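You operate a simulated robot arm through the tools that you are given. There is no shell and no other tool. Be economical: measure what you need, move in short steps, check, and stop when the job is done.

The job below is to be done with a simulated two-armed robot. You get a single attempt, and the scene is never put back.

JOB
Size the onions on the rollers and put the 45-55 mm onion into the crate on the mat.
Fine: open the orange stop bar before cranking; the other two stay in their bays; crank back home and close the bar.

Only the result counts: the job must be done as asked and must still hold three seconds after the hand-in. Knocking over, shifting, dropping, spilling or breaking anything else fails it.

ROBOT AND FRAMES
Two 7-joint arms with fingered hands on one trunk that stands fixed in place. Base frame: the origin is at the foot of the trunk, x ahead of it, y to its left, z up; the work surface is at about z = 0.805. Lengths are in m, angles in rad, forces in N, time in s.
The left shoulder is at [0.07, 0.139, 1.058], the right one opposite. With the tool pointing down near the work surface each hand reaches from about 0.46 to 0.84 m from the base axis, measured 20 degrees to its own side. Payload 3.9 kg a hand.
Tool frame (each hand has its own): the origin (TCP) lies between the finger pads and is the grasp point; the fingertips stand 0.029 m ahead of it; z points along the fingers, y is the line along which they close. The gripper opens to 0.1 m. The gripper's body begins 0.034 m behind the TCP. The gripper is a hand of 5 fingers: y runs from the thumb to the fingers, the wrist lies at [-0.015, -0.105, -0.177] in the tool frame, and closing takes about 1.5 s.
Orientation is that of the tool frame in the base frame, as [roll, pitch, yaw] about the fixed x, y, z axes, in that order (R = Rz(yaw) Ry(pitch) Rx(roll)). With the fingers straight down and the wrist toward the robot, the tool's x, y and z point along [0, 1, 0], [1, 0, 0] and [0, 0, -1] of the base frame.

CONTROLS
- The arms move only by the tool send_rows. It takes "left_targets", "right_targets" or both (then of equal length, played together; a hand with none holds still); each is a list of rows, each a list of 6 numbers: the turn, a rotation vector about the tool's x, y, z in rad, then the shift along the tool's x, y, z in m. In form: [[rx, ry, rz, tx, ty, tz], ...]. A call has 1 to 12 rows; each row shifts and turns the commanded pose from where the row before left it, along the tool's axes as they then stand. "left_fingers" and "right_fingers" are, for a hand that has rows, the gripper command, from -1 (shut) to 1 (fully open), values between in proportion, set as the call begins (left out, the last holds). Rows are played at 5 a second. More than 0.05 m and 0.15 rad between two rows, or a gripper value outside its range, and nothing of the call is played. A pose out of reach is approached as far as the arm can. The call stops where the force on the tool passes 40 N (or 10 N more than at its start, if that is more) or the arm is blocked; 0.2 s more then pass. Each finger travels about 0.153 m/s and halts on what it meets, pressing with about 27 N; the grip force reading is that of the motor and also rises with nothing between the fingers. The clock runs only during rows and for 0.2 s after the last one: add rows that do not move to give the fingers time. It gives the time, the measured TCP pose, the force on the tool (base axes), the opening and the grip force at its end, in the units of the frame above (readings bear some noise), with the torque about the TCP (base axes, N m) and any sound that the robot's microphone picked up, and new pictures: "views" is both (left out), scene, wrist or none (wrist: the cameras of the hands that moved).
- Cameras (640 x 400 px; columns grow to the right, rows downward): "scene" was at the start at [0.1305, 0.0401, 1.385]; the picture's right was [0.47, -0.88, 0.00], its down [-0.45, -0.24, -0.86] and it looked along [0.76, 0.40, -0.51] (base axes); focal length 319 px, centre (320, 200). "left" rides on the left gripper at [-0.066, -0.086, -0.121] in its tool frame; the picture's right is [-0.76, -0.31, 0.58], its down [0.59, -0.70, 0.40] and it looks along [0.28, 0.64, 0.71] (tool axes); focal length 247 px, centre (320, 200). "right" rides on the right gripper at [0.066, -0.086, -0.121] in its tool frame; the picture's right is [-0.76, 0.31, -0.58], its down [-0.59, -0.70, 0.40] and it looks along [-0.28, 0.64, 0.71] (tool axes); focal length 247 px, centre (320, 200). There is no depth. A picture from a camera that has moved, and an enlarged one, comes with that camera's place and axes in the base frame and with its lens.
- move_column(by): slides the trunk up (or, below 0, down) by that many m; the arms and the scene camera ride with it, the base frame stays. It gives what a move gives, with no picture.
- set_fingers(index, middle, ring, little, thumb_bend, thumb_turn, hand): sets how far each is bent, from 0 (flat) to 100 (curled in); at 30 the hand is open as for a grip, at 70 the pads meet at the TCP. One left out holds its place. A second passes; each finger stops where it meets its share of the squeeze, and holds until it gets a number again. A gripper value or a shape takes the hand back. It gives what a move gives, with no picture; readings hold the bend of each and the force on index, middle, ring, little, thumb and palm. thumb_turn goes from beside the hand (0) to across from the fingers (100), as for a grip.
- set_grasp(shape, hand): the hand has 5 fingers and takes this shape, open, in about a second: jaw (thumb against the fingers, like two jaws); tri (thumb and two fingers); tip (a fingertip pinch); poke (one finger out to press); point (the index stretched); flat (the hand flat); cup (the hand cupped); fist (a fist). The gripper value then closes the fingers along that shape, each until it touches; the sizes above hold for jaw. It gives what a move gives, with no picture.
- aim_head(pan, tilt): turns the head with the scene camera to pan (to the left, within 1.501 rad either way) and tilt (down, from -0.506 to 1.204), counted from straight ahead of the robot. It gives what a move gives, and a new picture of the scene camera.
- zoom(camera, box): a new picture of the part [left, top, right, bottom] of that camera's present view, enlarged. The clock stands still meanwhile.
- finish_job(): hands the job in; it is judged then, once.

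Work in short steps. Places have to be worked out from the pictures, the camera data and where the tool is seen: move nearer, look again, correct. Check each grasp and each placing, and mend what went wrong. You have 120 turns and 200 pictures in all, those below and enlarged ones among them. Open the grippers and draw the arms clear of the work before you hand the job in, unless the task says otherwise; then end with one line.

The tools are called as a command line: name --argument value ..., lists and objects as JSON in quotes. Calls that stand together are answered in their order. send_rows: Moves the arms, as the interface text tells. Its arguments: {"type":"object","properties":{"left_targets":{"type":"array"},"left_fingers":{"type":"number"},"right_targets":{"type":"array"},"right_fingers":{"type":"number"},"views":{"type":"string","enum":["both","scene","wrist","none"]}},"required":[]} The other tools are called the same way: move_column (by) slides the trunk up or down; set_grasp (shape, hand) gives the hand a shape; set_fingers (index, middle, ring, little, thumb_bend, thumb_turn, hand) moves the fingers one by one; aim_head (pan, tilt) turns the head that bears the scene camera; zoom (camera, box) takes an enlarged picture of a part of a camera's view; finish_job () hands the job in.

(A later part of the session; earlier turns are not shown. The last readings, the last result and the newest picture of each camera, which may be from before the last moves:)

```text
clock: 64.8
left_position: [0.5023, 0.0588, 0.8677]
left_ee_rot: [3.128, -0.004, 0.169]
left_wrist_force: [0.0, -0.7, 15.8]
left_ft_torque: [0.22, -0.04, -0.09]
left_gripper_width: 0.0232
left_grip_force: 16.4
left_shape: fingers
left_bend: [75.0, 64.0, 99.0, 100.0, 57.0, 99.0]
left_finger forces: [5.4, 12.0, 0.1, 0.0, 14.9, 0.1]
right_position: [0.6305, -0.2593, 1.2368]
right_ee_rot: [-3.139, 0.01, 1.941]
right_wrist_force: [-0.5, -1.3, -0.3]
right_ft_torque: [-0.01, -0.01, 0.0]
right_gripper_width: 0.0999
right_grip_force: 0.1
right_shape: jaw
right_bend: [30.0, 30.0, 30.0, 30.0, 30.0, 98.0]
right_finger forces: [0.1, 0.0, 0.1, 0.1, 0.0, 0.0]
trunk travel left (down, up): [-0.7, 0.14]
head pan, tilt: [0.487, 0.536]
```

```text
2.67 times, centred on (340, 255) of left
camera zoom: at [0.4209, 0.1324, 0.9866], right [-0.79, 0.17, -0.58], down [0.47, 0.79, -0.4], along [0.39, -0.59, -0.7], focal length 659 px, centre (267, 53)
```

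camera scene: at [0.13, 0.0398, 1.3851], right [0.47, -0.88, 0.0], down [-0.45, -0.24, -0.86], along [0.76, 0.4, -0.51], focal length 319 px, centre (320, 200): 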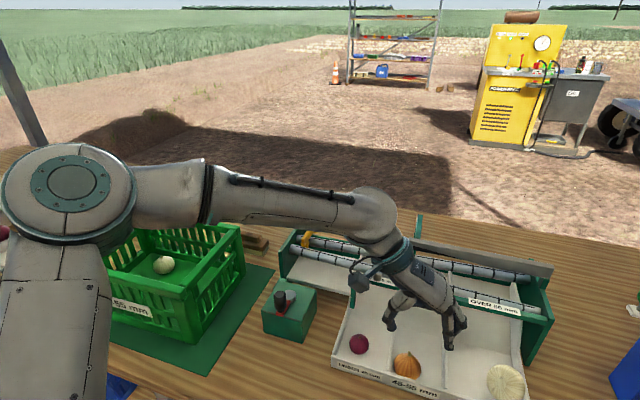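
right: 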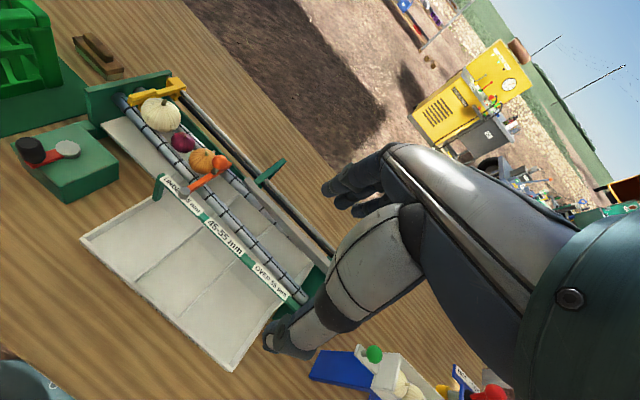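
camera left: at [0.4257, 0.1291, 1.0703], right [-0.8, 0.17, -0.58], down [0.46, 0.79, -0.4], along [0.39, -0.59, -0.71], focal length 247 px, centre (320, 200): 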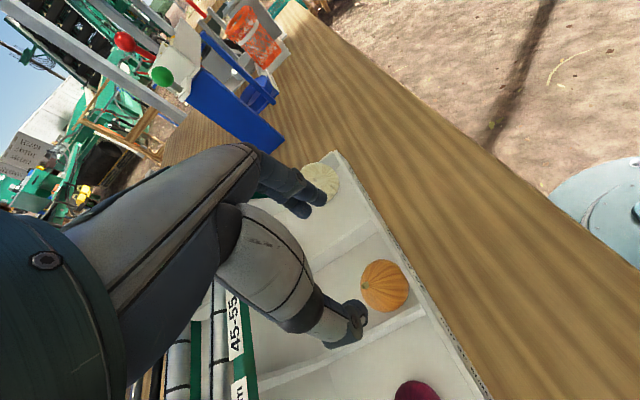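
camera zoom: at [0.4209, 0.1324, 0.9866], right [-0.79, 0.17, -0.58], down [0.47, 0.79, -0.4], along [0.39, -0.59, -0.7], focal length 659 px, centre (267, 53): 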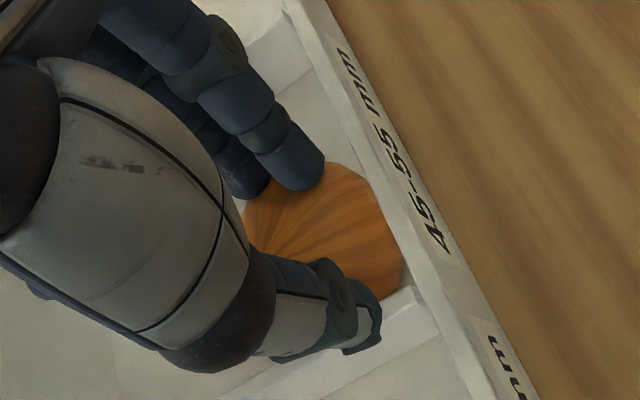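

The onion is squeezed between thumb, middle and index. I try a slow lift of 2 cm and check.

send_rows --left_targets '[[0, 0, 0, 0, 0, -0.005], [0, 0, 0, 0, 0, -0.007], [0, 0, 0, 0, 0, -0.008], [0, 0, 0, 0, 0, 0]]' --views "none"

zoom --camera "scene" --box '[350, 310, 478, 390]'

zoom --camera "left" --box '[220, 180, 460, 330]'

```text
clock: 65.8
left_position: [0.5033, 0.0592, 0.8859]
left_ee_rot: [3.131, -0.004, 0.171]
left_wrist_force: [-0.5, -1.1, 0.3]
left_ft_torque: [-0.03, -0.01, 0.01]
left_gripper_width: 0.0
left_grip_force: 0.1
left_shape: fingers
left_bend: [75.0, 75.0, 99.0, 100.0, 67.0, 99.0]
left_finger forces: [0.0, 0.0, 0.0, 0.0, 0.0, 0.1]
right_position: [0.6334, -0.2583, 1.2348]
right_ee_rot: [-3.139, 0.01, 1.942]
right_wrist_force: [0.0, -0.8, -0.3]
right_ft_torque: [-0.03, -0.04, 0.04]
right_gripper_width: 0.0996
right_grip_force: 0.2
right_shape: jaw
right_bend: [30.0, 30.0, 30.0, 30.0, 30.0, 98.0]
right_finger forces: [0.1, 0.0, 0.0, 0.0, 0.0, 0.0]
trunk travel left (down, up): [-0.7, 0.14]
head pan, tilt: [0.487, 0.536]
```

```text
5.00 times, centred on (414, 350) of scene
camera zoom: at [0.1304, 0.0401, 1.385], right [0.47, -0.88, 0.0], down [-0.45, -0.24, -0.86], along [0.76, 0.4, -0.51], focal length 1596 px, centre (-150, -550)
```

zoom: 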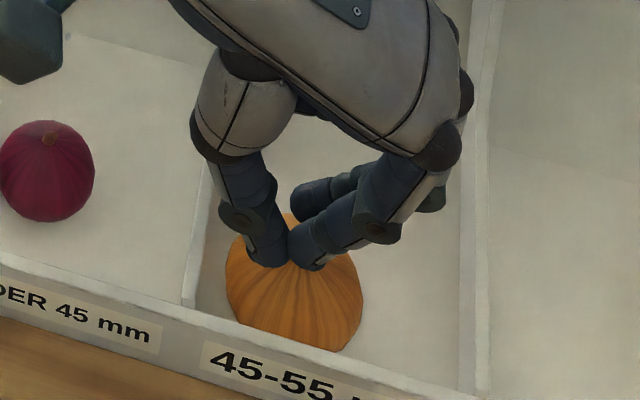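

```text
2.67 times, centred on (340, 255) of left
camera zoom: at [0.4225, 0.1329, 1.0054], right [-0.79, 0.17, -0.58], down [0.46, 0.79, -0.4], along [0.39, -0.59, -0.7], focal length 659 px, centre (267, 53)
```

zoom: 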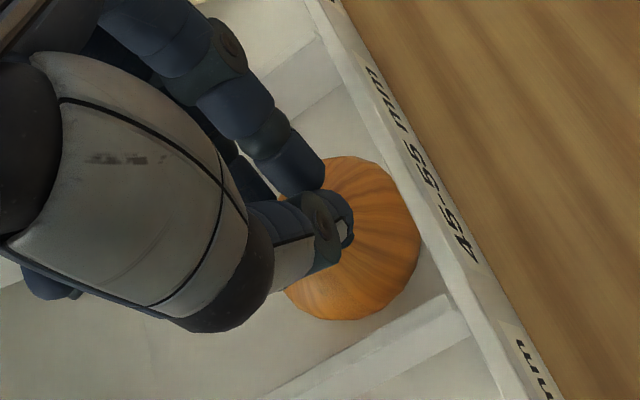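

It slipped off — contact was above the equator because of the divider. I'll lightly regrip and drag the onion toward the bay's middle so the thumb can go deeper.

set_fingers --hand "left" --thumb_bend 46 --index 42 --middle 42

send_rows --left_targets '[[0, 0, 0, -0.005, -0.001, 0.008], [0, 0, 0, 0, 0, 0.006], [0, 0, 0, 0, 0, 0]]' --views "none"

set_fingers --hand "left" --thumb_bend 57 --index 55 --middle 55

zoom --camera "scene" --box '[350, 310, 478, 390]'

```text
clock: 66.8
left_position: [0.5038, 0.0599, 0.8859]
left_ee_rot: [3.128, -0.003, 0.17]
left_wrist_force: [-0.6, -0.3, -0.5]
left_ft_torque: [0.03, 0.0, -0.01]
left_gripper_width: 0.0646
left_grip_force: 0.1
left_shape: fingers
left_bend: [42.0, 42.0, 99.0, 100.0, 46.0, 99.0]
left_finger forces: [0.0, 0.0, 0.1, 0.0, 0.1, 0.1]
right_position: [0.6328, -0.2586, 1.2363]
right_ee_rot: [-3.138, 0.012, 1.944]
right_wrist_force: [-1.2, -0.2, -0.2]
right_ft_torque: [0.02, -0.01, 0.01]
right_gripper_width: 0.0997
right_grip_force: 0.0
right_shape: jaw
right_bend: [30.0, 30.0, 30.0, 30.0, 30.0, 98.0]
right_finger forces: [0.0, 0.0, 0.0, 0.0, 0.0, 0.0]
trunk travel left (down, up): [-0.7, 0.14]
head pan, tilt: [0.487, 0.536]
```

```text
clock: 67.6
left_position: [0.499, 0.0575, 0.8731]
left_ee_rot: [3.129, -0.003, 0.169]
left_wrist_force: [0.2, 0.1, -0.1]
left_ft_torque: [0.01, -0.01, 0.01]
left_gripper_width: 0.0642
left_grip_force: 0.1
left_shape: fingers
left_bend: [42.0, 42.0, 99.0, 100.0, 46.0, 99.0]
left_finger forces: [0.1, 0.0, 0.0, 0.0, 0.0, 0.0]
right_position: [0.6328, -0.2594, 1.2353]
right_ee_rot: [-3.138, 0.011, 1.942]
right_wrist_force: [-0.4, 0.5, -0.2]
right_ft_torque: [0.01, -0.03, -0.02]
right_gripper_width: 0.0999
right_grip_force: 0.0
right_shape: jaw
right_bend: [30.0, 30.0, 30.0, 30.0, 30.0, 98.0]
right_finger forces: [0.0, 0.0, 0.0, 0.0, 0.1, 0.0]
trunk travel left (down, up): [-0.7, 0.14]
head pan, tilt: [0.487, 0.536]
```

```text
clock: 68.6
left_position: [0.499, 0.059, 0.8721]
left_ee_rot: [3.13, -0.005, 0.171]
left_wrist_force: [0.9, -0.4, 0.3]
left_ft_torque: [-0.02, 0.0, -0.01]
left_gripper_width: 0.0368
left_grip_force: 0.0
left_shape: fingers
left_bend: [55.0, 55.0, 99.0, 100.0, 56.0, 99.0]
left_finger forces: [0.0, 0.1, 0.0, 0.0, 0.0, 0.0]
right_position: [0.634, -0.2589, 1.2354]
right_ee_rot: [-3.14, 0.01, 1.942]
right_wrist_force: [0.3, 0.2, 0.5]
right_ft_torque: [-0.04, -0.01, -0.04]
right_gripper_width: 0.0999
right_grip_force: 0.1
right_shape: jaw
right_bend: [30.0, 30.0, 30.0, 30.0, 30.0, 98.0]
right_finger forces: [0.1, 0.0, 0.1, 0.0, 0.1, 0.1]
trunk travel left (down, up): [-0.7, 0.14]
head pan, tilt: [0.487, 0.536]
```

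```text
5.00 times, centred on (414, 350) of scene
camera zoom: at [0.1305, 0.0401, 1.385], right [0.47, -0.88, 0.0], down [-0.45, -0.24, -0.86], along [0.76, 0.4, -0.51], focal length 1596 px, centre (-150, -550)
```

zoom: 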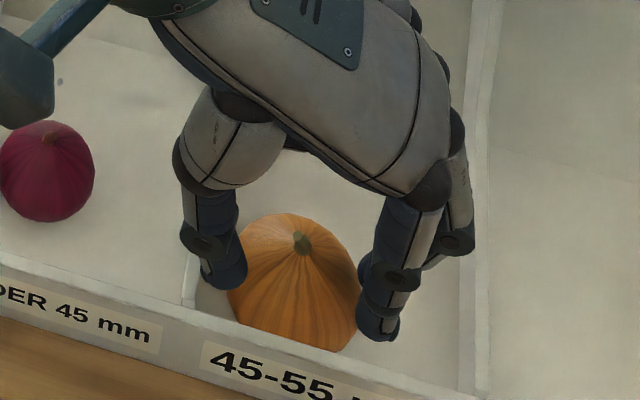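

Well caged now. Push the onion 12 mm toward -y with the thumb, then check.

send_rows --left_targets '[[0, 0, 0, 0, 0.005, 0], [0, 0, 0, 0, 0.005, 0], [0, 0, 0, 0, 0.004, 0], [0, 0, 0, 0, 0, 0]]' --views "none"

zoom --camera "scene" --box '[350, 310, 478, 390]'

zoom --camera "left" --box '[220, 180, 460, 330]'

```text
clock: 69.6
left_position: [0.5002, 0.045, 0.8725]
left_ee_rot: [3.127, -0.003, 0.171]
left_wrist_force: [-0.1, 0.9, 1.1]
left_ft_torque: [0.08, 0.04, 0.01]
left_gripper_width: 0.0376
left_grip_force: 1.0
left_shape: fingers
left_bend: [55.0, 55.0, 99.0, 100.0, 56.0, 99.0]
left_finger forces: [0.0, 0.1, 0.0, 0.0, 1.8, 0.0]
right_position: [0.6323, -0.2591, 1.236]
right_ee_rot: [-3.139, 0.01, 1.943]
right_wrist_force: [-0.4, -0.1, -0.2]
right_ft_torque: [-0.03, 0.02, 0.0]
right_gripper_width: 0.0998
right_grip_force: 0.1
right_shape: jaw
right_bend: [30.0, 30.0, 30.0, 30.0, 30.0, 98.0]
right_finger forces: [0.0, 0.1, 0.0, 0.0, 0.0, 0.0]
trunk travel left (down, up): [-0.7, 0.14]
head pan, tilt: [0.487, 0.536]
```

```text
5.00 times, centred on (414, 350) of scene
camera zoom: at [0.1303, 0.0402, 1.3851], right [0.47, -0.88, 0.0], down [-0.45, -0.24, -0.86], along [0.76, 0.4, -0.51], focal length 1596 px, centre (-150, -550)
```

zoom: 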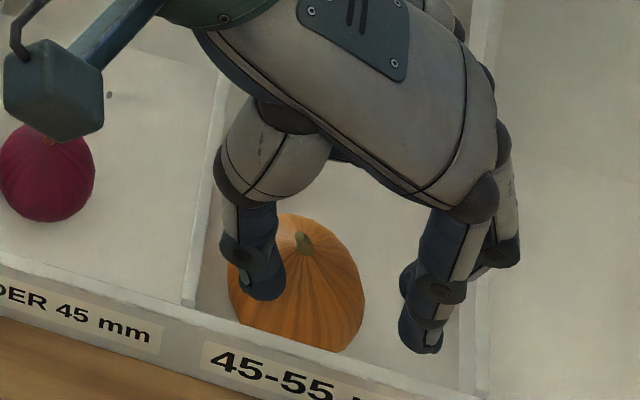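

```text
2.67 times, centred on (340, 255) of left
camera zoom: at [0.4199, 0.1187, 0.9921], right [-0.79, 0.17, -0.58], down [0.46, 0.79, -0.4], along [0.39, -0.59, -0.7], focal length 659 px, centre (267, 53)
```

zoom: 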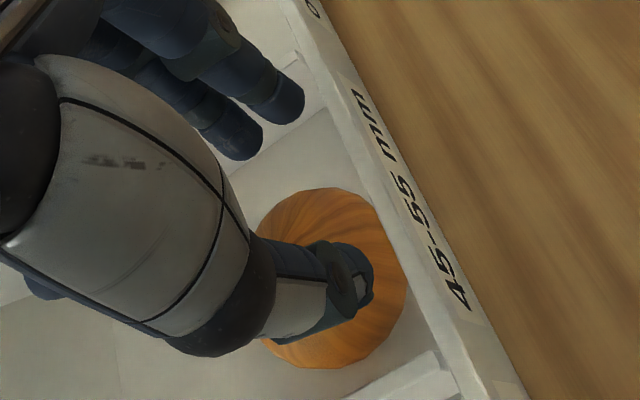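

The thumb rode over the upper slope. I'll go back, get 3–4 mm lower (just above the divider), squeeze from both sides, and drag rather than lift.

set_fingers --hand "left" --thumb_bend 44 --index 44 --middle 44

send_rows --left_targets '[[0, 0, 0, 0, -0.007, 0], [0, 0, 0, 0, -0.007, 0], [0, 0, 0, 0, 0, 0.004], [0, 0, 0, 0, 0, 0]]' --views "none"

set_fingers --hand "left" --thumb_bend 62 --index 62 --middle 62

zoom --camera "scene" --box '[350, 310, 478, 390]'

```text
clock: 70.6
left_position: [0.5012, 0.0448, 0.8716]
left_ee_rot: [3.131, -0.003, 0.17]
left_wrist_force: [0.3, 0.4, 0.4]
left_ft_torque: [-0.01, -0.02, -0.04]
left_gripper_width: 0.0643
left_grip_force: 0.0
left_shape: fingers
left_bend: [44.0, 44.0, 99.0, 100.0, 44.0, 99.0]
left_finger forces: [0.0, 0.0, 0.0, 0.0, 0.0, 0.1]
right_position: [0.6331, -0.2591, 1.2353]
right_ee_rot: [-3.138, 0.01, 1.943]
right_wrist_force: [0.4, 0.4, -0.7]
right_ft_torque: [-0.04, -0.03, -0.02]
right_gripper_width: 0.0998
right_grip_force: 0.0
right_shape: jaw
right_bend: [30.0, 30.0, 30.0, 30.0, 30.0, 98.0]
right_finger forces: [0.0, 0.0, 0.0, 0.0, 0.0, 0.0]
trunk travel left (down, up): [-0.7, 0.14]
head pan, tilt: [0.487, 0.536]
```

```text
clock: 71.6
left_position: [0.4981, 0.0596, 0.8686]
left_ee_rot: [3.129, -0.003, 0.169]
left_wrist_force: [0.2, -0.1, 0.0]
left_ft_torque: [-0.01, 0.03, -0.01]
left_gripper_width: 0.0648
left_grip_force: 0.6
left_shape: fingers
left_bend: [44.0, 44.0, 99.0, 100.0, 44.0, 99.0]
left_finger forces: [0.1, 0.0, 0.0, 0.0, 0.4, 0.0]
right_position: [0.6341, -0.2584, 1.2355]
right_ee_rot: [-3.139, 0.01, 1.943]
right_wrist_force: [0.3, 1.0, -0.3]
right_ft_torque: [0.02, -0.01, 0.03]
right_gripper_width: 0.1001
right_grip_force: 0.2
right_shape: jaw
right_bend: [30.0, 30.0, 30.0, 30.0, 30.0, 98.0]
right_finger forces: [0.0, 0.1, 0.0, 0.0, 0.0, 0.1]
trunk travel left (down, up): [-0.7, 0.14]
head pan, tilt: [0.487, 0.536]
```

```text
clock: 72.6
left_position: [0.4985, 0.0602, 0.8686]
left_ee_rot: [3.13, -0.004, 0.168]
left_wrist_force: [-0.3, 9.0, 3.4]
left_ft_torque: [0.41, 0.02, 0.02]
left_gripper_width: 0.0359
left_grip_force: 5.4
left_shape: fingers
left_bend: [62.0, 62.0, 99.0, 100.0, 55.0, 99.0]
left_finger forces: [0.0, 0.0, 0.0, 0.0, 9.4, 0.1]
right_position: [0.6329, -0.2575, 1.2354]
right_ee_rot: [-3.138, 0.009, 1.942]
right_wrist_force: [-0.2, 0.3, -0.1]
right_ft_torque: [-0.01, -0.01, -0.01]
right_gripper_width: 0.0998
right_grip_force: 0.0
right_shape: jaw
right_bend: [30.0, 30.0, 30.0, 30.0, 30.0, 98.0]
right_finger forces: [0.1, 0.0, 0.0, 0.0, 0.0, 0.0]
trunk travel left (down, up): [-0.7, 0.14]
head pan, tilt: [0.487, 0.536]
```

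```text
5.00 times, centred on (414, 350) of scene
camera zoom: at [0.1299, 0.0415, 1.3851], right [0.47, -0.88, 0.0], down [-0.45, -0.24, -0.86], along [0.76, 0.4, -0.51], focal length 1596 px, centre (-150, -550)
```

zoom: 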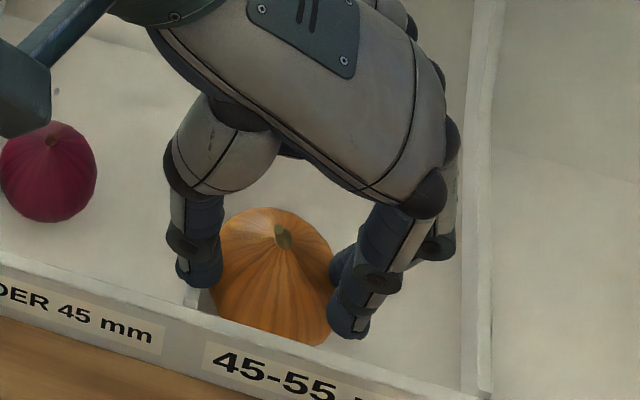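

The thumb tip went over the divider's far side and pressed on it, so that's a dead end. I'll lift, switch to a closed pinch "pole", and roll the onion along the front wall toward -y from its free (+x) side.

set_fingers --hand "left" --thumb_bend 44 --index 44 --middle 44

send_rows --left_targets '[[0, 0, 0, 0, 0, -0.02], [0, 0, 0, 0, 0, -0.03], [0, 0, 0, 0, 0, 0]]' --views "none"

set_grasp --hand "left" --shape "tip"

send_rows --left_targets '[[0, 0, 0, 0.022, -0.005, 0], [0, 0, 0, 0.022, -0.005, 0], [0, 0, 0, 0, 0, 0], [0, 0, 0, 0, 0, 0], [0, 0, 0, 0, 0, 0]]' --left_fingers -1 --views "none"

zoom --camera "scene" --box '[340, 290, 500, 390]'

zoom --camera "left" --box '[260, 180, 500, 330]'

```text
clock: 73.6
left_position: [0.4986, 0.0598, 0.8685]
left_ee_rot: [3.131, -0.004, 0.169]
left_wrist_force: [-0.1, 0.2, 1.2]
left_ft_torque: [0.04, -0.01, -0.03]
left_gripper_width: 0.0634
left_grip_force: 0.8
left_shape: fingers
left_bend: [44.0, 44.0, 99.0, 100.0, 44.0, 99.0]
left_finger forces: [0.0, 0.1, 0.0, 0.0, 0.6, 0.0]
right_position: [0.6333, -0.2593, 1.2342]
right_ee_rot: [-3.139, 0.009, 1.943]
right_wrist_force: [-0.8, 0.2, -0.1]
right_ft_torque: [0.02, 0.01, -0.01]
right_gripper_width: 0.1
right_grip_force: 0.1
right_shape: jaw
right_bend: [30.0, 30.0, 30.0, 30.0, 30.0, 98.0]
right_finger forces: [0.0, 0.0, 0.1, 0.0, 0.1, 0.0]
trunk travel left (down, up): [-0.7, 0.14]
head pan, tilt: [0.487, 0.536]
```

```text
clock: 74.4
left_position: [0.4993, 0.0599, 0.9175]
left_ee_rot: [3.129, -0.003, 0.17]
left_wrist_force: [0.3, 0.4, -0.3]
left_ft_torque: [0.02, 0.0, 0.02]
left_gripper_width: 0.0646
left_grip_force: 0.1
left_shape: fingers
left_bend: [44.0, 44.0, 99.0, 100.0, 44.0, 99.0]
left_finger forces: [0.0, 0.1, 0.1, 0.0, 0.0, 0.0]
right_position: [0.6345, -0.2588, 1.2346]
right_ee_rot: [-3.138, 0.011, 1.943]
right_wrist_force: [0.0, 0.2, 1.3]
right_ft_torque: [-0.01, 0.02, -0.01]
right_gripper_width: 0.0997
right_grip_force: 0.0
right_shape: jaw
right_bend: [30.0, 30.0, 30.0, 30.0, 30.0, 98.0]
right_finger forces: [0.1, 0.1, 0.1, 0.0, 0.0, 0.0]
trunk travel left (down, up): [-0.7, 0.14]
head pan, tilt: [0.487, 0.536]
```

```text
clock: 75.3
left_position: [0.4978, 0.0594, 0.9171]
left_ee_rot: [3.128, -0.004, 0.171]
left_wrist_force: [-1.1, 0.6, 0.1]
left_ft_torque: [-0.05, 0.02, 0.0]
left_gripper_width: 0.1001
left_grip_force: 0.2
left_shape: tip
left_bend: [30.0, 98.0, 99.0, 100.0, 30.0, 98.0]
left_finger forces: [0.1, 0.1, 0.0, 0.0, 0.1, 0.1]
right_position: [0.6335, -0.2591, 1.2353]
right_ee_rot: [-3.137, 0.011, 1.942]
right_wrist_force: [0.1, -0.3, -0.4]
right_ft_torque: [0.01, 0.01, -0.01]
right_gripper_width: 0.0997
right_grip_force: 0.0
right_shape: jaw
right_bend: [30.0, 30.0, 30.0, 30.0, 30.0, 98.0]
right_finger forces: [0.0, 0.0, 0.0, 0.0, 0.0, 0.0]
trunk travel left (down, up): [-0.7, 0.14]
head pan, tilt: [0.487, 0.536]
```

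```text
clock: 76.5
left_position: [0.5402, 0.0777, 0.918]
left_ee_rot: [3.13, -0.003, 0.17]
left_wrist_force: [-1.0, 0.2, -0.6]
left_ft_torque: [0.0, -0.01, 0.03]
left_gripper_width: 0.0
left_grip_force: 26.8
left_shape: tip
left_bend: [70.0, 100.0, 100.0, 100.0, 70.0, 100.0]
left_finger forces: [0.0, 0.0, 0.0, 0.1, 0.1, 0.1]
right_position: [0.634, -0.2587, 1.2352]
right_ee_rot: [-3.137, 0.01, 1.943]
right_wrist_force: [0.4, 0.6, 0.7]
right_ft_torque: [0.0, -0.02, 0.03]
right_gripper_width: 0.0998
right_grip_force: 0.1
right_shape: jaw
right_bend: [30.0, 30.0, 30.0, 30.0, 30.0, 98.0]
right_finger forces: [0.0, 0.0, 0.0, 0.0, 0.0, 0.1]
trunk travel left (down, up): [-0.7, 0.14]
head pan, tilt: [0.487, 0.536]
```

```text
4.00 times, centred on (420, 340) of scene
camera zoom: at [0.1304, 0.0401, 1.385], right [0.47, -0.88, 0.0], down [-0.45, -0.24, -0.86], along [0.76, 0.4, -0.51], focal length 1277 px, centre (-80, -360)
```

zoom: 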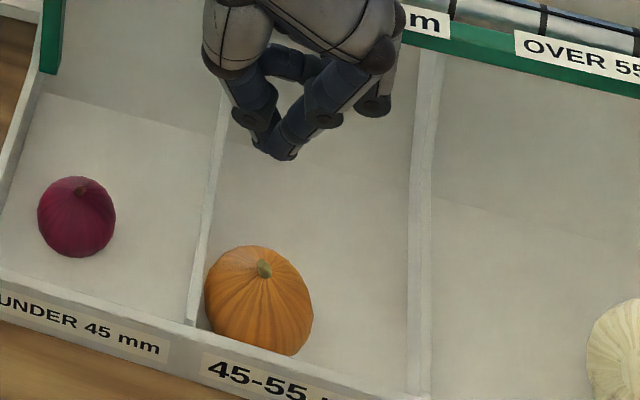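

```text
2.67 times, centred on (380, 255) of left
camera zoom: at [0.4598, 0.1506, 1.0379], right [-0.79, 0.17, -0.58], down [0.46, 0.79, -0.4], along [0.39, -0.59, -0.7], focal length 659 px, centre (160, 53)
```

zoom: 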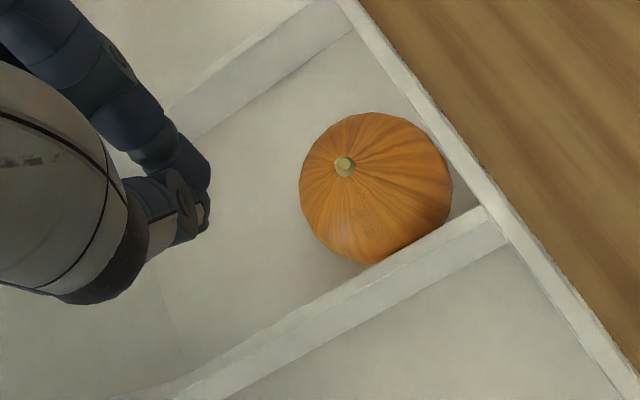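

Clear view: onion at about (0.504, 0.068), touching wall and near the divider. I lower the pole on its +x side.

send_rows --left_targets '[[0, 0, 0, 0.006, 0.002, 0.025], [0, 0, 0, 0, 0, 0.025], [0, 0, 0, 0, 0, 0.006], [0, 0, 0, 0, 0, 0]]' --views "none"

zoom --camera "scene" --box '[340, 290, 500, 390]'

zoom --camera "left" --box '[260, 180, 500, 330]'

```text
clock: 77.5
left_position: [0.5423, 0.0743, 0.8647]
left_ee_rot: [3.131, -0.005, 0.167]
left_wrist_force: [-21.2, -4.8, 10.0]
left_ft_torque: [0.2, -1.85, -0.33]
left_gripper_width: 0.0002
left_grip_force: 26.8
left_shape: tip
left_bend: [70.0, 100.0, 100.0, 99.0, 70.0, 100.0]
left_finger forces: [0.0, 0.0, 0.0, 10.8, 0.0, 10.4]
right_position: [0.6284, -0.2602, 1.2372]
right_ee_rot: [3.14, 0.009, 1.944]
right_wrist_force: [-0.1, -0.1, 0.3]
right_ft_torque: [-0.05, 0.04, -0.02]
right_gripper_width: 0.0999
right_grip_force: 0.2
right_shape: jaw
right_bend: [30.0, 30.0, 30.0, 30.0, 30.0, 98.0]
right_finger forces: [0.0, 0.0, 0.0, 0.0, 0.0, 0.0]
trunk travel left (down, up): [-0.7, 0.14]
head pan, tilt: [0.487, 0.536]
```

```text
4.00 times, centred on (420, 340) of scene
camera zoom: at [0.1245, 0.0391, 1.3857], right [0.47, -0.88, 0.0], down [-0.45, -0.24, -0.86], along [0.76, 0.4, -0.51], focal length 1277 px, centre (-80, -360)
```

zoom: 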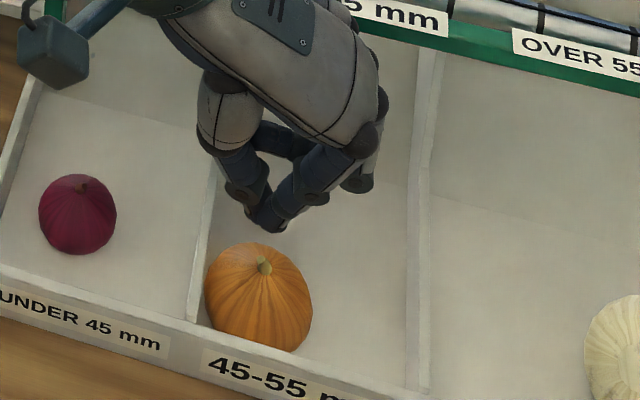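

```text
2.67 times, centred on (380, 255) of left
camera zoom: at [0.4616, 0.1477, 0.9833], right [-0.79, 0.17, -0.59], down [0.47, 0.79, -0.4], along [0.39, -0.59, -0.7], focal length 659 px, centre (160, 53)
```

zoom: 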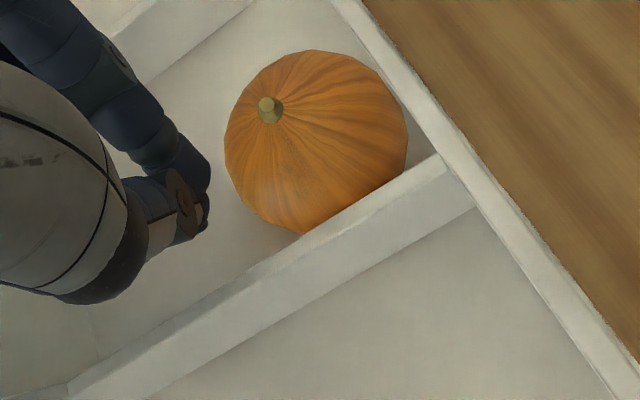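

The hand's outer side touches the label rail (21 N in -x). Moving -x relieves that and brings the pole onto the onion; then I drag toward -y.

send_rows --left_targets '[[0, 0, 0, -0.006, -0.001, -0.001], [0, 0, 0, -0.006, -0.001, 0], [0, 0, 0, 0, 0, 0]]' --views "none"

zoom --camera "scene" --box '[340, 290, 500, 390]'

zoom --camera "left" --box '[260, 180, 500, 330]'

```text
clock: 78.3
left_position: [0.5349, 0.0761, 0.8621]
left_ee_rot: [3.132, -0.004, 0.172]
left_wrist_force: [0.6, 0.6, 0.4]
left_ft_torque: [-0.02, -0.05, 0.0]
left_gripper_width: 0.0
left_grip_force: 26.7
left_shape: tip
left_bend: [70.0, 100.0, 100.0, 100.0, 70.0, 100.0]
left_finger forces: [0.0, 0.0, 0.0, 0.1, 0.0, 0.0]
right_position: [0.6341, -0.2596, 1.2356]
right_ee_rot: [-3.138, 0.009, 1.943]
right_wrist_force: [-0.3, -0.4, -1.0]
right_ft_torque: [0.03, 0.01, 0.0]
right_gripper_width: 0.1
right_grip_force: 0.0
right_shape: jaw
right_bend: [30.0, 30.0, 30.0, 30.0, 30.0, 98.0]
right_finger forces: [0.0, 0.0, 0.0, 0.1, 0.1, 0.0]
trunk travel left (down, up): [-0.7, 0.14]
head pan, tilt: [0.487, 0.536]
```

```text
4.00 times, centred on (420, 340) of scene
camera zoom: at [0.1305, 0.0396, 1.385], right [0.47, -0.88, 0.0], down [-0.45, -0.24, -0.86], along [0.76, 0.4, -0.51], focal length 1277 px, centre (-80, -360)
```

zoom: 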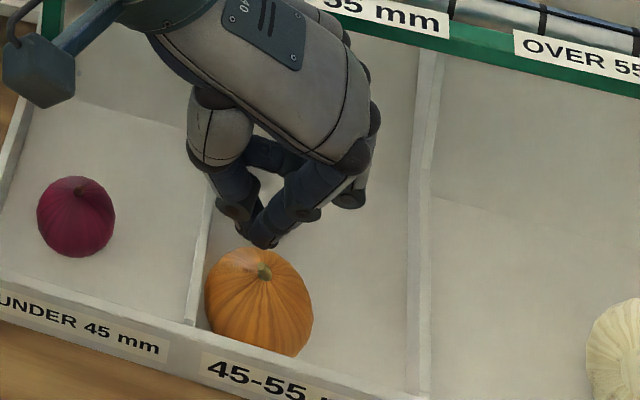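

```text
2.67 times, centred on (380, 255) of left
camera zoom: at [0.4541, 0.1492, 0.9822], right [-0.79, 0.17, -0.58], down [0.46, 0.79, -0.4], along [0.39, -0.59, -0.7], focal length 659 px, centre (160, 53)
```

zoom: 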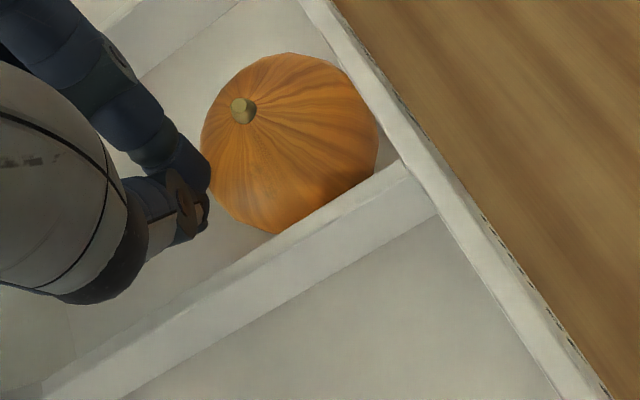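

Pole tip sits right at the wedge side. Lower 5 mm, move in to contact, then sweep toward -y.

send_rows --left_targets '[[0, 0, 0, 0, -0.002, 0.005], [0, 0, 0, -0.005, 0, 0], [0, 0, 0, -0.003, 0.006, 0], [0, 0, 0, -0.003, 0.008, 0], [0, 0, 0, -0.002, 0.008, 0], [0, 0, 0, 0, 0, 0]]' --views "none"

zoom --camera "scene" --box '[340, 290, 500, 390]'

zoom --camera "left" --box '[260, 180, 500, 330]'

```text
clock: 79.2
left_position: [0.5355, 0.0682, 0.8635]
left_ee_rot: [3.124, -0.024, 0.185]
left_wrist_force: [11.6, 2.1, 4.3]
left_ft_torque: [0.06, -0.31, 0.04]
left_gripper_width: 0.0
left_grip_force: 26.8
left_shape: tip
left_bend: [70.0, 100.0, 100.0, 100.0, 70.0, 100.0]
left_finger forces: [0.0, 0.0, 0.0, 0.0, 0.1, 0.0]
right_position: [0.6317, -0.26, 1.2357]
right_ee_rot: [-3.14, 0.01, 1.941]
right_wrist_force: [-0.6, -0.6, 0.0]
right_ft_torque: [0.0, -0.03, 0.02]
right_gripper_width: 0.0998
right_grip_force: 0.0
right_shape: jaw
right_bend: [30.0, 30.0, 30.0, 30.0, 30.0, 98.0]
right_finger forces: [0.0, 0.0, 0.0, 0.0, 0.1, 0.1]
trunk travel left (down, up): [-0.7, 0.14]
head pan, tilt: [0.487, 0.536]
stopped in row 4 (left hand): the force on the tool passed its limit at 43 N (the readings are from after the stop); the commanded pose is now the measured one
```

```text
4.00 times, centred on (420, 340) of scene
camera zoom: at [0.1298, 0.0389, 1.385], right [0.47, -0.88, 0.0], down [-0.45, -0.24, -0.86], along [0.76, 0.4, -0.51], focal length 1277 px, centre (-80, -360)
```

zoom: 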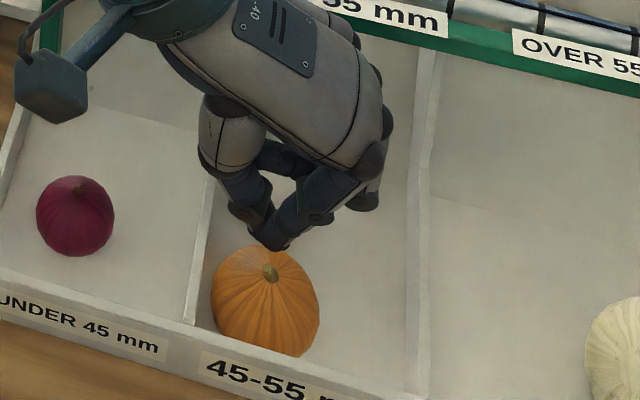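

```text
2.67 times, centred on (380, 255) of left
camera zoom: at [0.4505, 0.1422, 0.9808], right [-0.78, 0.16, -0.6], down [0.46, 0.79, -0.4], along [0.42, -0.59, -0.69], focal length 659 px, centre (160, 53)
```

zoom: 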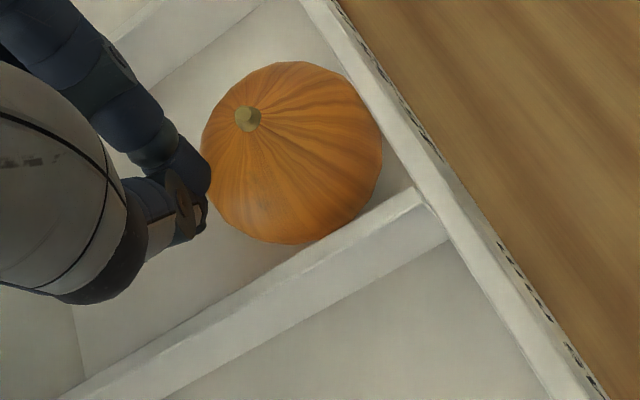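

The onion moved toward -y; I was pressing too hard into the wall. Now slide purely along the wall.

send_rows --left_targets '[[0, 0, 0, -0.001, 0.005, 0.002], [0, 0, 0, 0, 0.006, 0], [0, 0, 0, 0, 0.006, 0], [0, 0, 0, 0, 0.006, 0], [0, 0, 0, 0, 0.006, 0], [0, 0, 0, 0, 0, 0]]' --views "none"

zoom --camera "scene" --box '[340, 290, 500, 390]'

zoom --camera "left" --box '[260, 180, 500, 330]'

```text
clock: 80.6
left_position: [0.5371, 0.0426, 0.8589]
left_ee_rot: [3.125, -0.017, 0.18]
left_wrist_force: [3.1, 0.3, 4.0]
left_ft_torque: [0.03, -0.03, -0.06]
left_gripper_width: 0.0
left_grip_force: 26.9
left_shape: tip
left_bend: [70.0, 100.0, 100.0, 100.0, 70.0, 100.0]
left_finger forces: [0.0, 0.1, 0.0, 0.0, 0.0, 0.1]
right_position: [0.6328, -0.259, 1.2341]
right_ee_rot: [-3.136, 0.01, 1.942]
right_wrist_force: [0.2, -0.2, -0.4]
right_ft_torque: [-0.06, -0.01, 0.0]
right_gripper_width: 0.1
right_grip_force: 0.0
right_shape: jaw
right_bend: [30.0, 30.0, 30.0, 30.0, 30.0, 98.0]
right_finger forces: [0.0, 0.0, 0.0, 0.0, 0.0, 0.0]
trunk travel left (down, up): [-0.7, 0.14]
head pan, tilt: [0.487, 0.536]
```

```text
4.00 times, centred on (420, 340) of scene
camera zoom: at [0.1305, 0.0403, 1.385], right [0.47, -0.88, 0.0], down [-0.45, -0.24, -0.86], along [0.76, 0.4, -0.51], focal length 1277 px, centre (-80, -360)
```

zoom: 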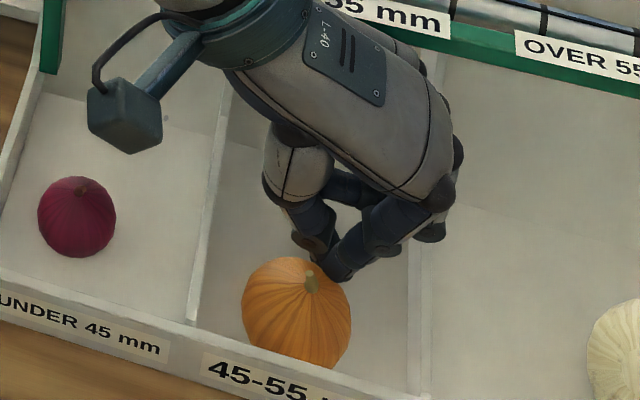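

```text
2.67 times, centred on (380, 255) of left
camera zoom: at [0.4536, 0.1143, 0.9775], right [-0.79, 0.16, -0.59], down [0.46, 0.79, -0.4], along [0.41, -0.59, -0.7], focal length 659 px, centre (160, 53)
```

zoom: 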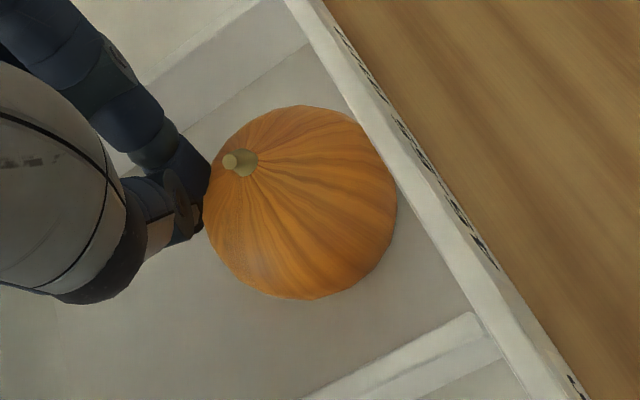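

The onion rolled to near bay centre. A few more mm, then back off and rise.

send_rows --left_targets '[[0, 0, 0, 0, 0.006, 0], [0, 0, 0, 0, 0.005, 0], [0, 0, 0, 0.003, 0, 0], [0, 0, 0, 0, 0, -0.03], [0, 0, 0, 0, 0, -0.03], [0, 0, 0, 0, 0, 0]]' --views "none"

set_grasp --hand "left" --shape "tri"

set_fingers --hand "left" --thumb_bend 46 --index 49 --middle 49

zoom --camera "scene" --box '[340, 290, 500, 390]'

zoom --camera "left" --box '[260, 180, 500, 330]'

```text
clock: 82.0
left_position: [0.5423, 0.0296, 0.9203]
left_ee_rot: [3.125, -0.018, 0.181]
left_wrist_force: [-0.3, -0.6, 0.5]
left_ft_torque: [0.0, -0.03, 0.01]
left_gripper_width: 0.0
left_grip_force: 26.9
left_shape: tip
left_bend: [70.0, 100.0, 100.0, 100.0, 70.0, 100.0]
left_finger forces: [0.0, 0.1, 0.1, 0.0, 0.1, 0.0]
right_position: [0.6333, -0.259, 1.2347]
right_ee_rot: [-3.137, 0.011, 1.942]
right_wrist_force: [0.0, -0.7, -0.3]
right_ft_torque: [0.02, -0.03, -0.01]
right_gripper_width: 0.0999
right_grip_force: 0.0
right_shape: jaw
right_bend: [30.0, 30.0, 30.0, 30.0, 30.0, 98.0]
right_finger forces: [0.1, 0.1, 0.0, 0.1, 0.0, 0.0]
trunk travel left (down, up): [-0.7, 0.14]
head pan, tilt: [0.487, 0.536]
```

```text
clock: 82.9
left_position: [0.5433, 0.0307, 0.9203]
left_ee_rot: [3.127, -0.016, 0.179]
left_wrist_force: [-1.1, -0.4, 0.3]
left_ft_torque: [0.0, 0.01, -0.01]
left_gripper_width: 0.0997
left_grip_force: 0.0
left_shape: tri
left_bend: [30.0, 30.0, 99.0, 100.0, 30.0, 98.0]
left_finger forces: [0.1, 0.2, 0.1, 0.0, 0.0, 0.0]
right_position: [0.6331, -0.2593, 1.2354]
right_ee_rot: [-3.138, 0.011, 1.943]
right_wrist_force: [0.3, -0.4, -0.3]
right_ft_torque: [0.01, 0.01, 0.03]
right_gripper_width: 0.1001
right_grip_force: 0.0
right_shape: jaw
right_bend: [30.0, 30.0, 30.0, 30.0, 30.0, 98.0]
right_finger forces: [0.1, 0.0, 0.1, 0.1, 0.0, 0.1]
trunk travel left (down, up): [-0.7, 0.14]
head pan, tilt: [0.487, 0.536]
```

```text
clock: 83.9
left_position: [0.5426, 0.0294, 0.9203]
left_ee_rot: [3.128, -0.018, 0.18]
left_wrist_force: [-1.0, 0.2, 0.0]
left_ft_torque: [0.01, 0.01, 0.02]
left_gripper_width: 0.0566
left_grip_force: 0.0
left_shape: fingers
left_bend: [49.0, 49.0, 99.0, 100.0, 46.0, 98.0]
left_finger forces: [0.2, 0.0, 0.1, 0.1, 0.0, 0.0]
right_position: [0.633, -0.2588, 1.2355]
right_ee_rot: [-3.139, 0.009, 1.942]
right_wrist_force: [0.7, -0.2, -0.4]
right_ft_torque: [0.0, -0.03, -0.04]
right_gripper_width: 0.0998
right_grip_force: 0.0
right_shape: jaw
right_bend: [30.0, 30.0, 30.0, 30.0, 30.0, 98.0]
right_finger forces: [0.1, 0.1, 0.0, 0.0, 0.1, 0.0]
trunk travel left (down, up): [-0.7, 0.14]
head pan, tilt: [0.487, 0.536]
```

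```text
4.00 times, centred on (420, 340) of scene
camera zoom: at [0.1305, 0.0401, 1.385], right [0.47, -0.88, 0.0], down [-0.45, -0.24, -0.86], along [0.76, 0.4, -0.51], focal length 1277 px, centre (-80, -360)
```

zoom: 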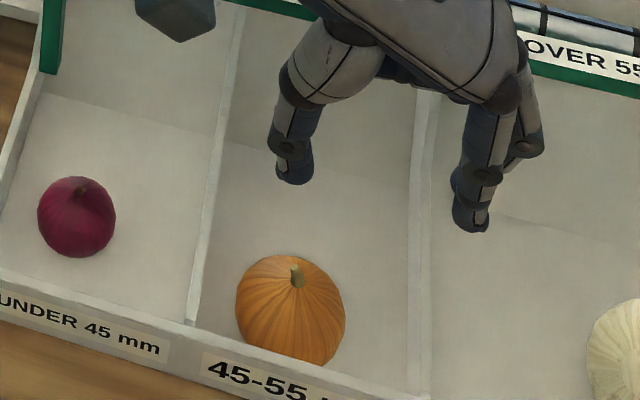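

```text
2.67 times, centred on (380, 255) of left
camera zoom: at [0.4587, 0.1029, 1.0386], right [-0.79, 0.16, -0.6], down [0.46, 0.79, -0.4], along [0.41, -0.59, -0.7], focal length 659 px, centre (160, 53)
```

zoom: 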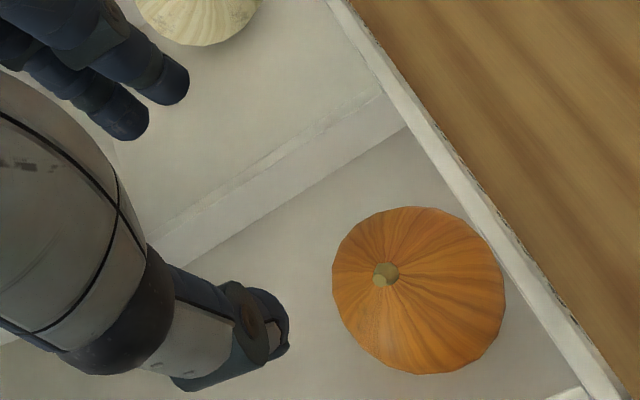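

Onion ≈(0.506, 0.054); gap to the divider now ~14 mm. I position so the thumb enters that gap and descend to just above wall height for a check.

send_rows --left_targets '[[0.014, -0.018, 0, -0.017, -0.013, 0], [0, 0, 0, -0.017, -0.012, 0], [0, 0, 0, 0, 0, 0.025], [0, 0, 0, 0, 0, 0.02], [0, 0, 0, 0, 0, 0]]' --views "none"

zoom --camera "scene" --box '[350, 310, 478, 390]'

zoom --camera "left" --box '[220, 180, 460, 330]'

```text
clock: 85.1
left_position: [0.5042, 0.0494, 0.8738]
left_ee_rot: [3.14, 0.0, 0.18]
left_wrist_force: [-0.2, -0.3, 0.1]
left_ft_torque: [0.01, -0.03, 0.0]
left_gripper_width: 0.0569
left_grip_force: 0.0
left_shape: fingers
left_bend: [49.0, 49.0, 99.0, 100.0, 46.0, 98.0]
left_finger forces: [0.1, 0.0, 0.0, 0.0, 0.0, 0.1]
right_position: [0.6335, -0.26, 1.2357]
right_ee_rot: [-3.138, 0.009, 1.942]
right_wrist_force: [0.3, 0.4, 0.9]
right_ft_torque: [-0.01, 0.04, 0.03]
right_gripper_width: 0.0997
right_grip_force: 0.1
right_shape: jaw
right_bend: [30.0, 30.0, 30.0, 30.0, 30.0, 98.0]
right_finger forces: [0.1, 0.0, 0.1, 0.1, 0.1, 0.0]
trunk travel left (down, up): [-0.7, 0.14]
head pan, tilt: [0.487, 0.536]
```

```text
5.00 times, centred on (414, 350) of scene
camera zoom: at [0.1302, 0.04, 1.3851], right [0.47, -0.88, 0.0], down [-0.45, -0.24, -0.86], along [0.76, 0.4, -0.51], focal length 1596 px, centre (-150, -550)
```

zoom: 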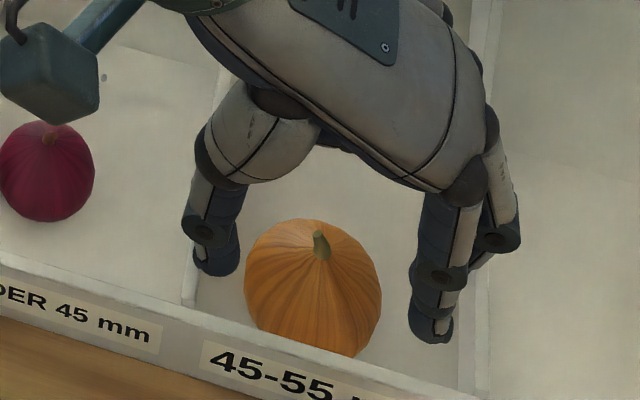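

```text
2.67 times, centred on (340, 255) of left
camera zoom: at [0.4222, 0.1212, 0.9951], right [-0.8, 0.17, -0.58], down [0.45, 0.8, -0.4], along [0.39, -0.58, -0.71], focal length 659 px, centre (267, 53)
```

zoom: 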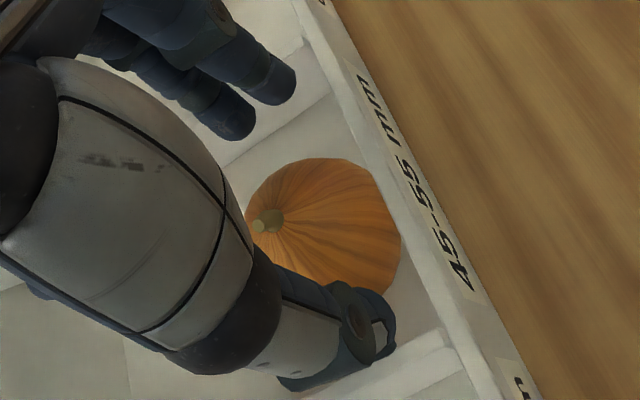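

The thumb is almost entirely inside the gap. I bring it in 3 mm more and descend in small steps.

send_rows --left_targets '[[0, 0, 0, -0.002, 0.004, 0.003], [0, 0, 0, 0, 0, 0.004], [0, 0, 0, 0, 0, 0.003], [0, 0, 0, 0, 0, 0.003], [0, 0, 0, 0, 0, 0]]' --views "none"

zoom --camera "scene" --box '[350, 310, 478, 390]'

```text
clock: 86.3
left_position: [0.5016, 0.045, 0.8611]
left_ee_rot: [3.14, 0.001, 0.181]
left_wrist_force: [-0.8, 0.6, 0.5]
left_ft_torque: [-0.02, 0.0, 0.0]
left_gripper_width: 0.0565
left_grip_force: 0.0
left_shape: fingers
left_bend: [49.0, 49.0, 99.0, 100.0, 46.0, 98.0]
left_finger forces: [0.1, 0.0, 0.0, 0.0, 0.1, 0.1]
right_position: [0.6343, -0.2598, 1.2359]
right_ee_rot: [-3.138, 0.011, 1.943]
right_wrist_force: [-0.5, -0.4, -0.3]
right_ft_torque: [-0.02, 0.0, 0.06]
right_gripper_width: 0.0997
right_grip_force: 0.0
right_shape: jaw
right_bend: [30.0, 30.0, 30.0, 30.0, 30.0, 98.0]
right_finger forces: [0.1, 0.1, 0.0, 0.0, 0.0, 0.1]
trunk travel left (down, up): [-0.7, 0.14]
head pan, tilt: [0.487, 0.536]
```

```text
5.00 times, centred on (414, 350) of scene
camera zoom: at [0.1305, 0.0401, 1.385], right [0.47, -0.88, 0.0], down [-0.45, -0.24, -0.86], along [0.76, 0.4, -0.51], focal length 1596 px, centre (-150, -550)
```

zoom: 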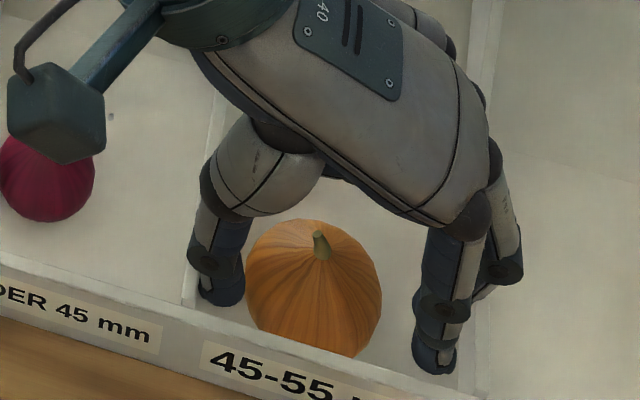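

Thumb is inside the bay with no contact. Down 5 mm more and close.

send_rows --left_targets '[[0, 0, 0, 0, 0, 0.003], [0, 0, 0, 0, 0, 0.003], [0, 0, 0, 0, 0, 0]]' --views "none"

set_fingers --hand "left" --thumb_bend 70 --index 70 --middle 70

zoom --camera "scene" --box '[350, 310, 478, 390]'

zoom --camera "left" --box '[220, 180, 460, 330]'

```text
clock: 87.1
left_position: [0.5022, 0.045, 0.855]
left_ee_rot: [3.138, 0.0, 0.18]
left_wrist_force: [0.0, -1.4, 0.3]
left_ft_torque: [0.01, 0.01, 0.01]
left_gripper_width: 0.0555
left_grip_force: 0.1
left_shape: fingers
left_bend: [49.0, 49.0, 99.0, 100.0, 46.0, 98.0]
left_finger forces: [0.0, 0.0, 0.0, 0.0, 1.0, 0.1]
right_position: [0.6326, -0.2588, 1.2352]
right_ee_rot: [-3.138, 0.01, 1.942]
right_wrist_force: [-0.1, -0.1, 0.0]
right_ft_torque: [0.0, 0.0, -0.01]
right_gripper_width: 0.0997
right_grip_force: 0.1
right_shape: jaw
right_bend: [30.0, 30.0, 30.0, 30.0, 30.0, 98.0]
right_finger forces: [0.1, 0.1, 0.0, 0.1, 0.0, 0.1]
trunk travel left (down, up): [-0.7, 0.14]
head pan, tilt: [0.487, 0.536]
```

```text
clock: 88.1
left_position: [0.5017, 0.0458, 0.8564]
left_ee_rot: [3.14, -0.003, 0.181]
left_wrist_force: [2.0, 0.7, 3.4]
left_ft_torque: [-0.03, -0.06, -0.03]
left_gripper_width: 0.0233
left_grip_force: 9.4
left_shape: fingers
left_bend: [67.0, 61.0, 99.0, 100.0, 61.0, 96.0]
left_finger forces: [2.5, 7.8, 0.0, 0.1, 9.2, 0.0]
right_position: [0.6343, -0.2615, 1.2355]
right_ee_rot: [-3.138, 0.01, 1.942]
right_wrist_force: [0.0, -0.1, 0.1]
right_ft_torque: [0.01, -0.02, -0.02]
right_gripper_width: 0.0999
right_grip_force: 0.1
right_shape: jaw
right_bend: [30.0, 30.0, 30.0, 30.0, 30.0, 98.0]
right_finger forces: [0.0, 0.0, 0.0, 0.0, 0.0, 0.0]
trunk travel left (down, up): [-0.7, 0.14]
head pan, tilt: [0.487, 0.536]
```

```text
5.00 times, centred on (414, 350) of scene
camera zoom: at [0.1302, 0.0401, 1.3851], right [0.47, -0.88, 0.0], down [-0.45, -0.24, -0.86], along [0.76, 0.4, -0.51], focal length 1596 px, centre (-150, -550)
```

zoom: 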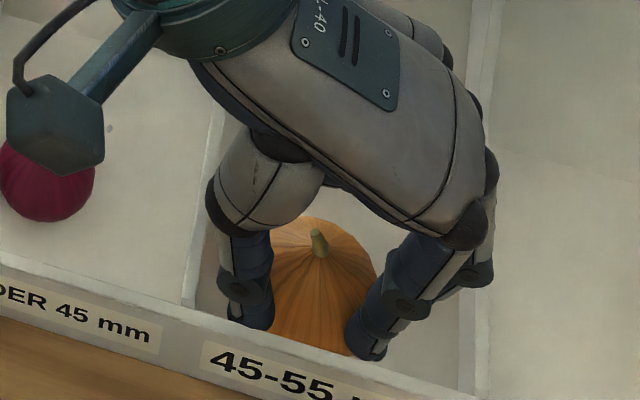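

```text
2.67 times, centred on (340, 255) of left
camera zoom: at [0.4208, 0.1175, 0.9768], right [-0.8, 0.17, -0.58], down [0.45, 0.8, -0.4], along [0.39, -0.58, -0.71], focal length 659 px, centre (267, 53)
```

zoom: 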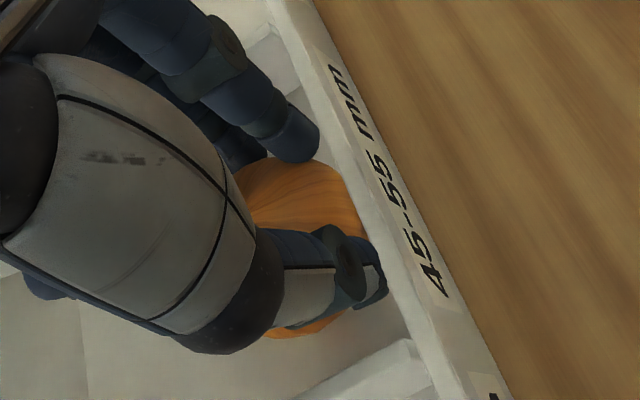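

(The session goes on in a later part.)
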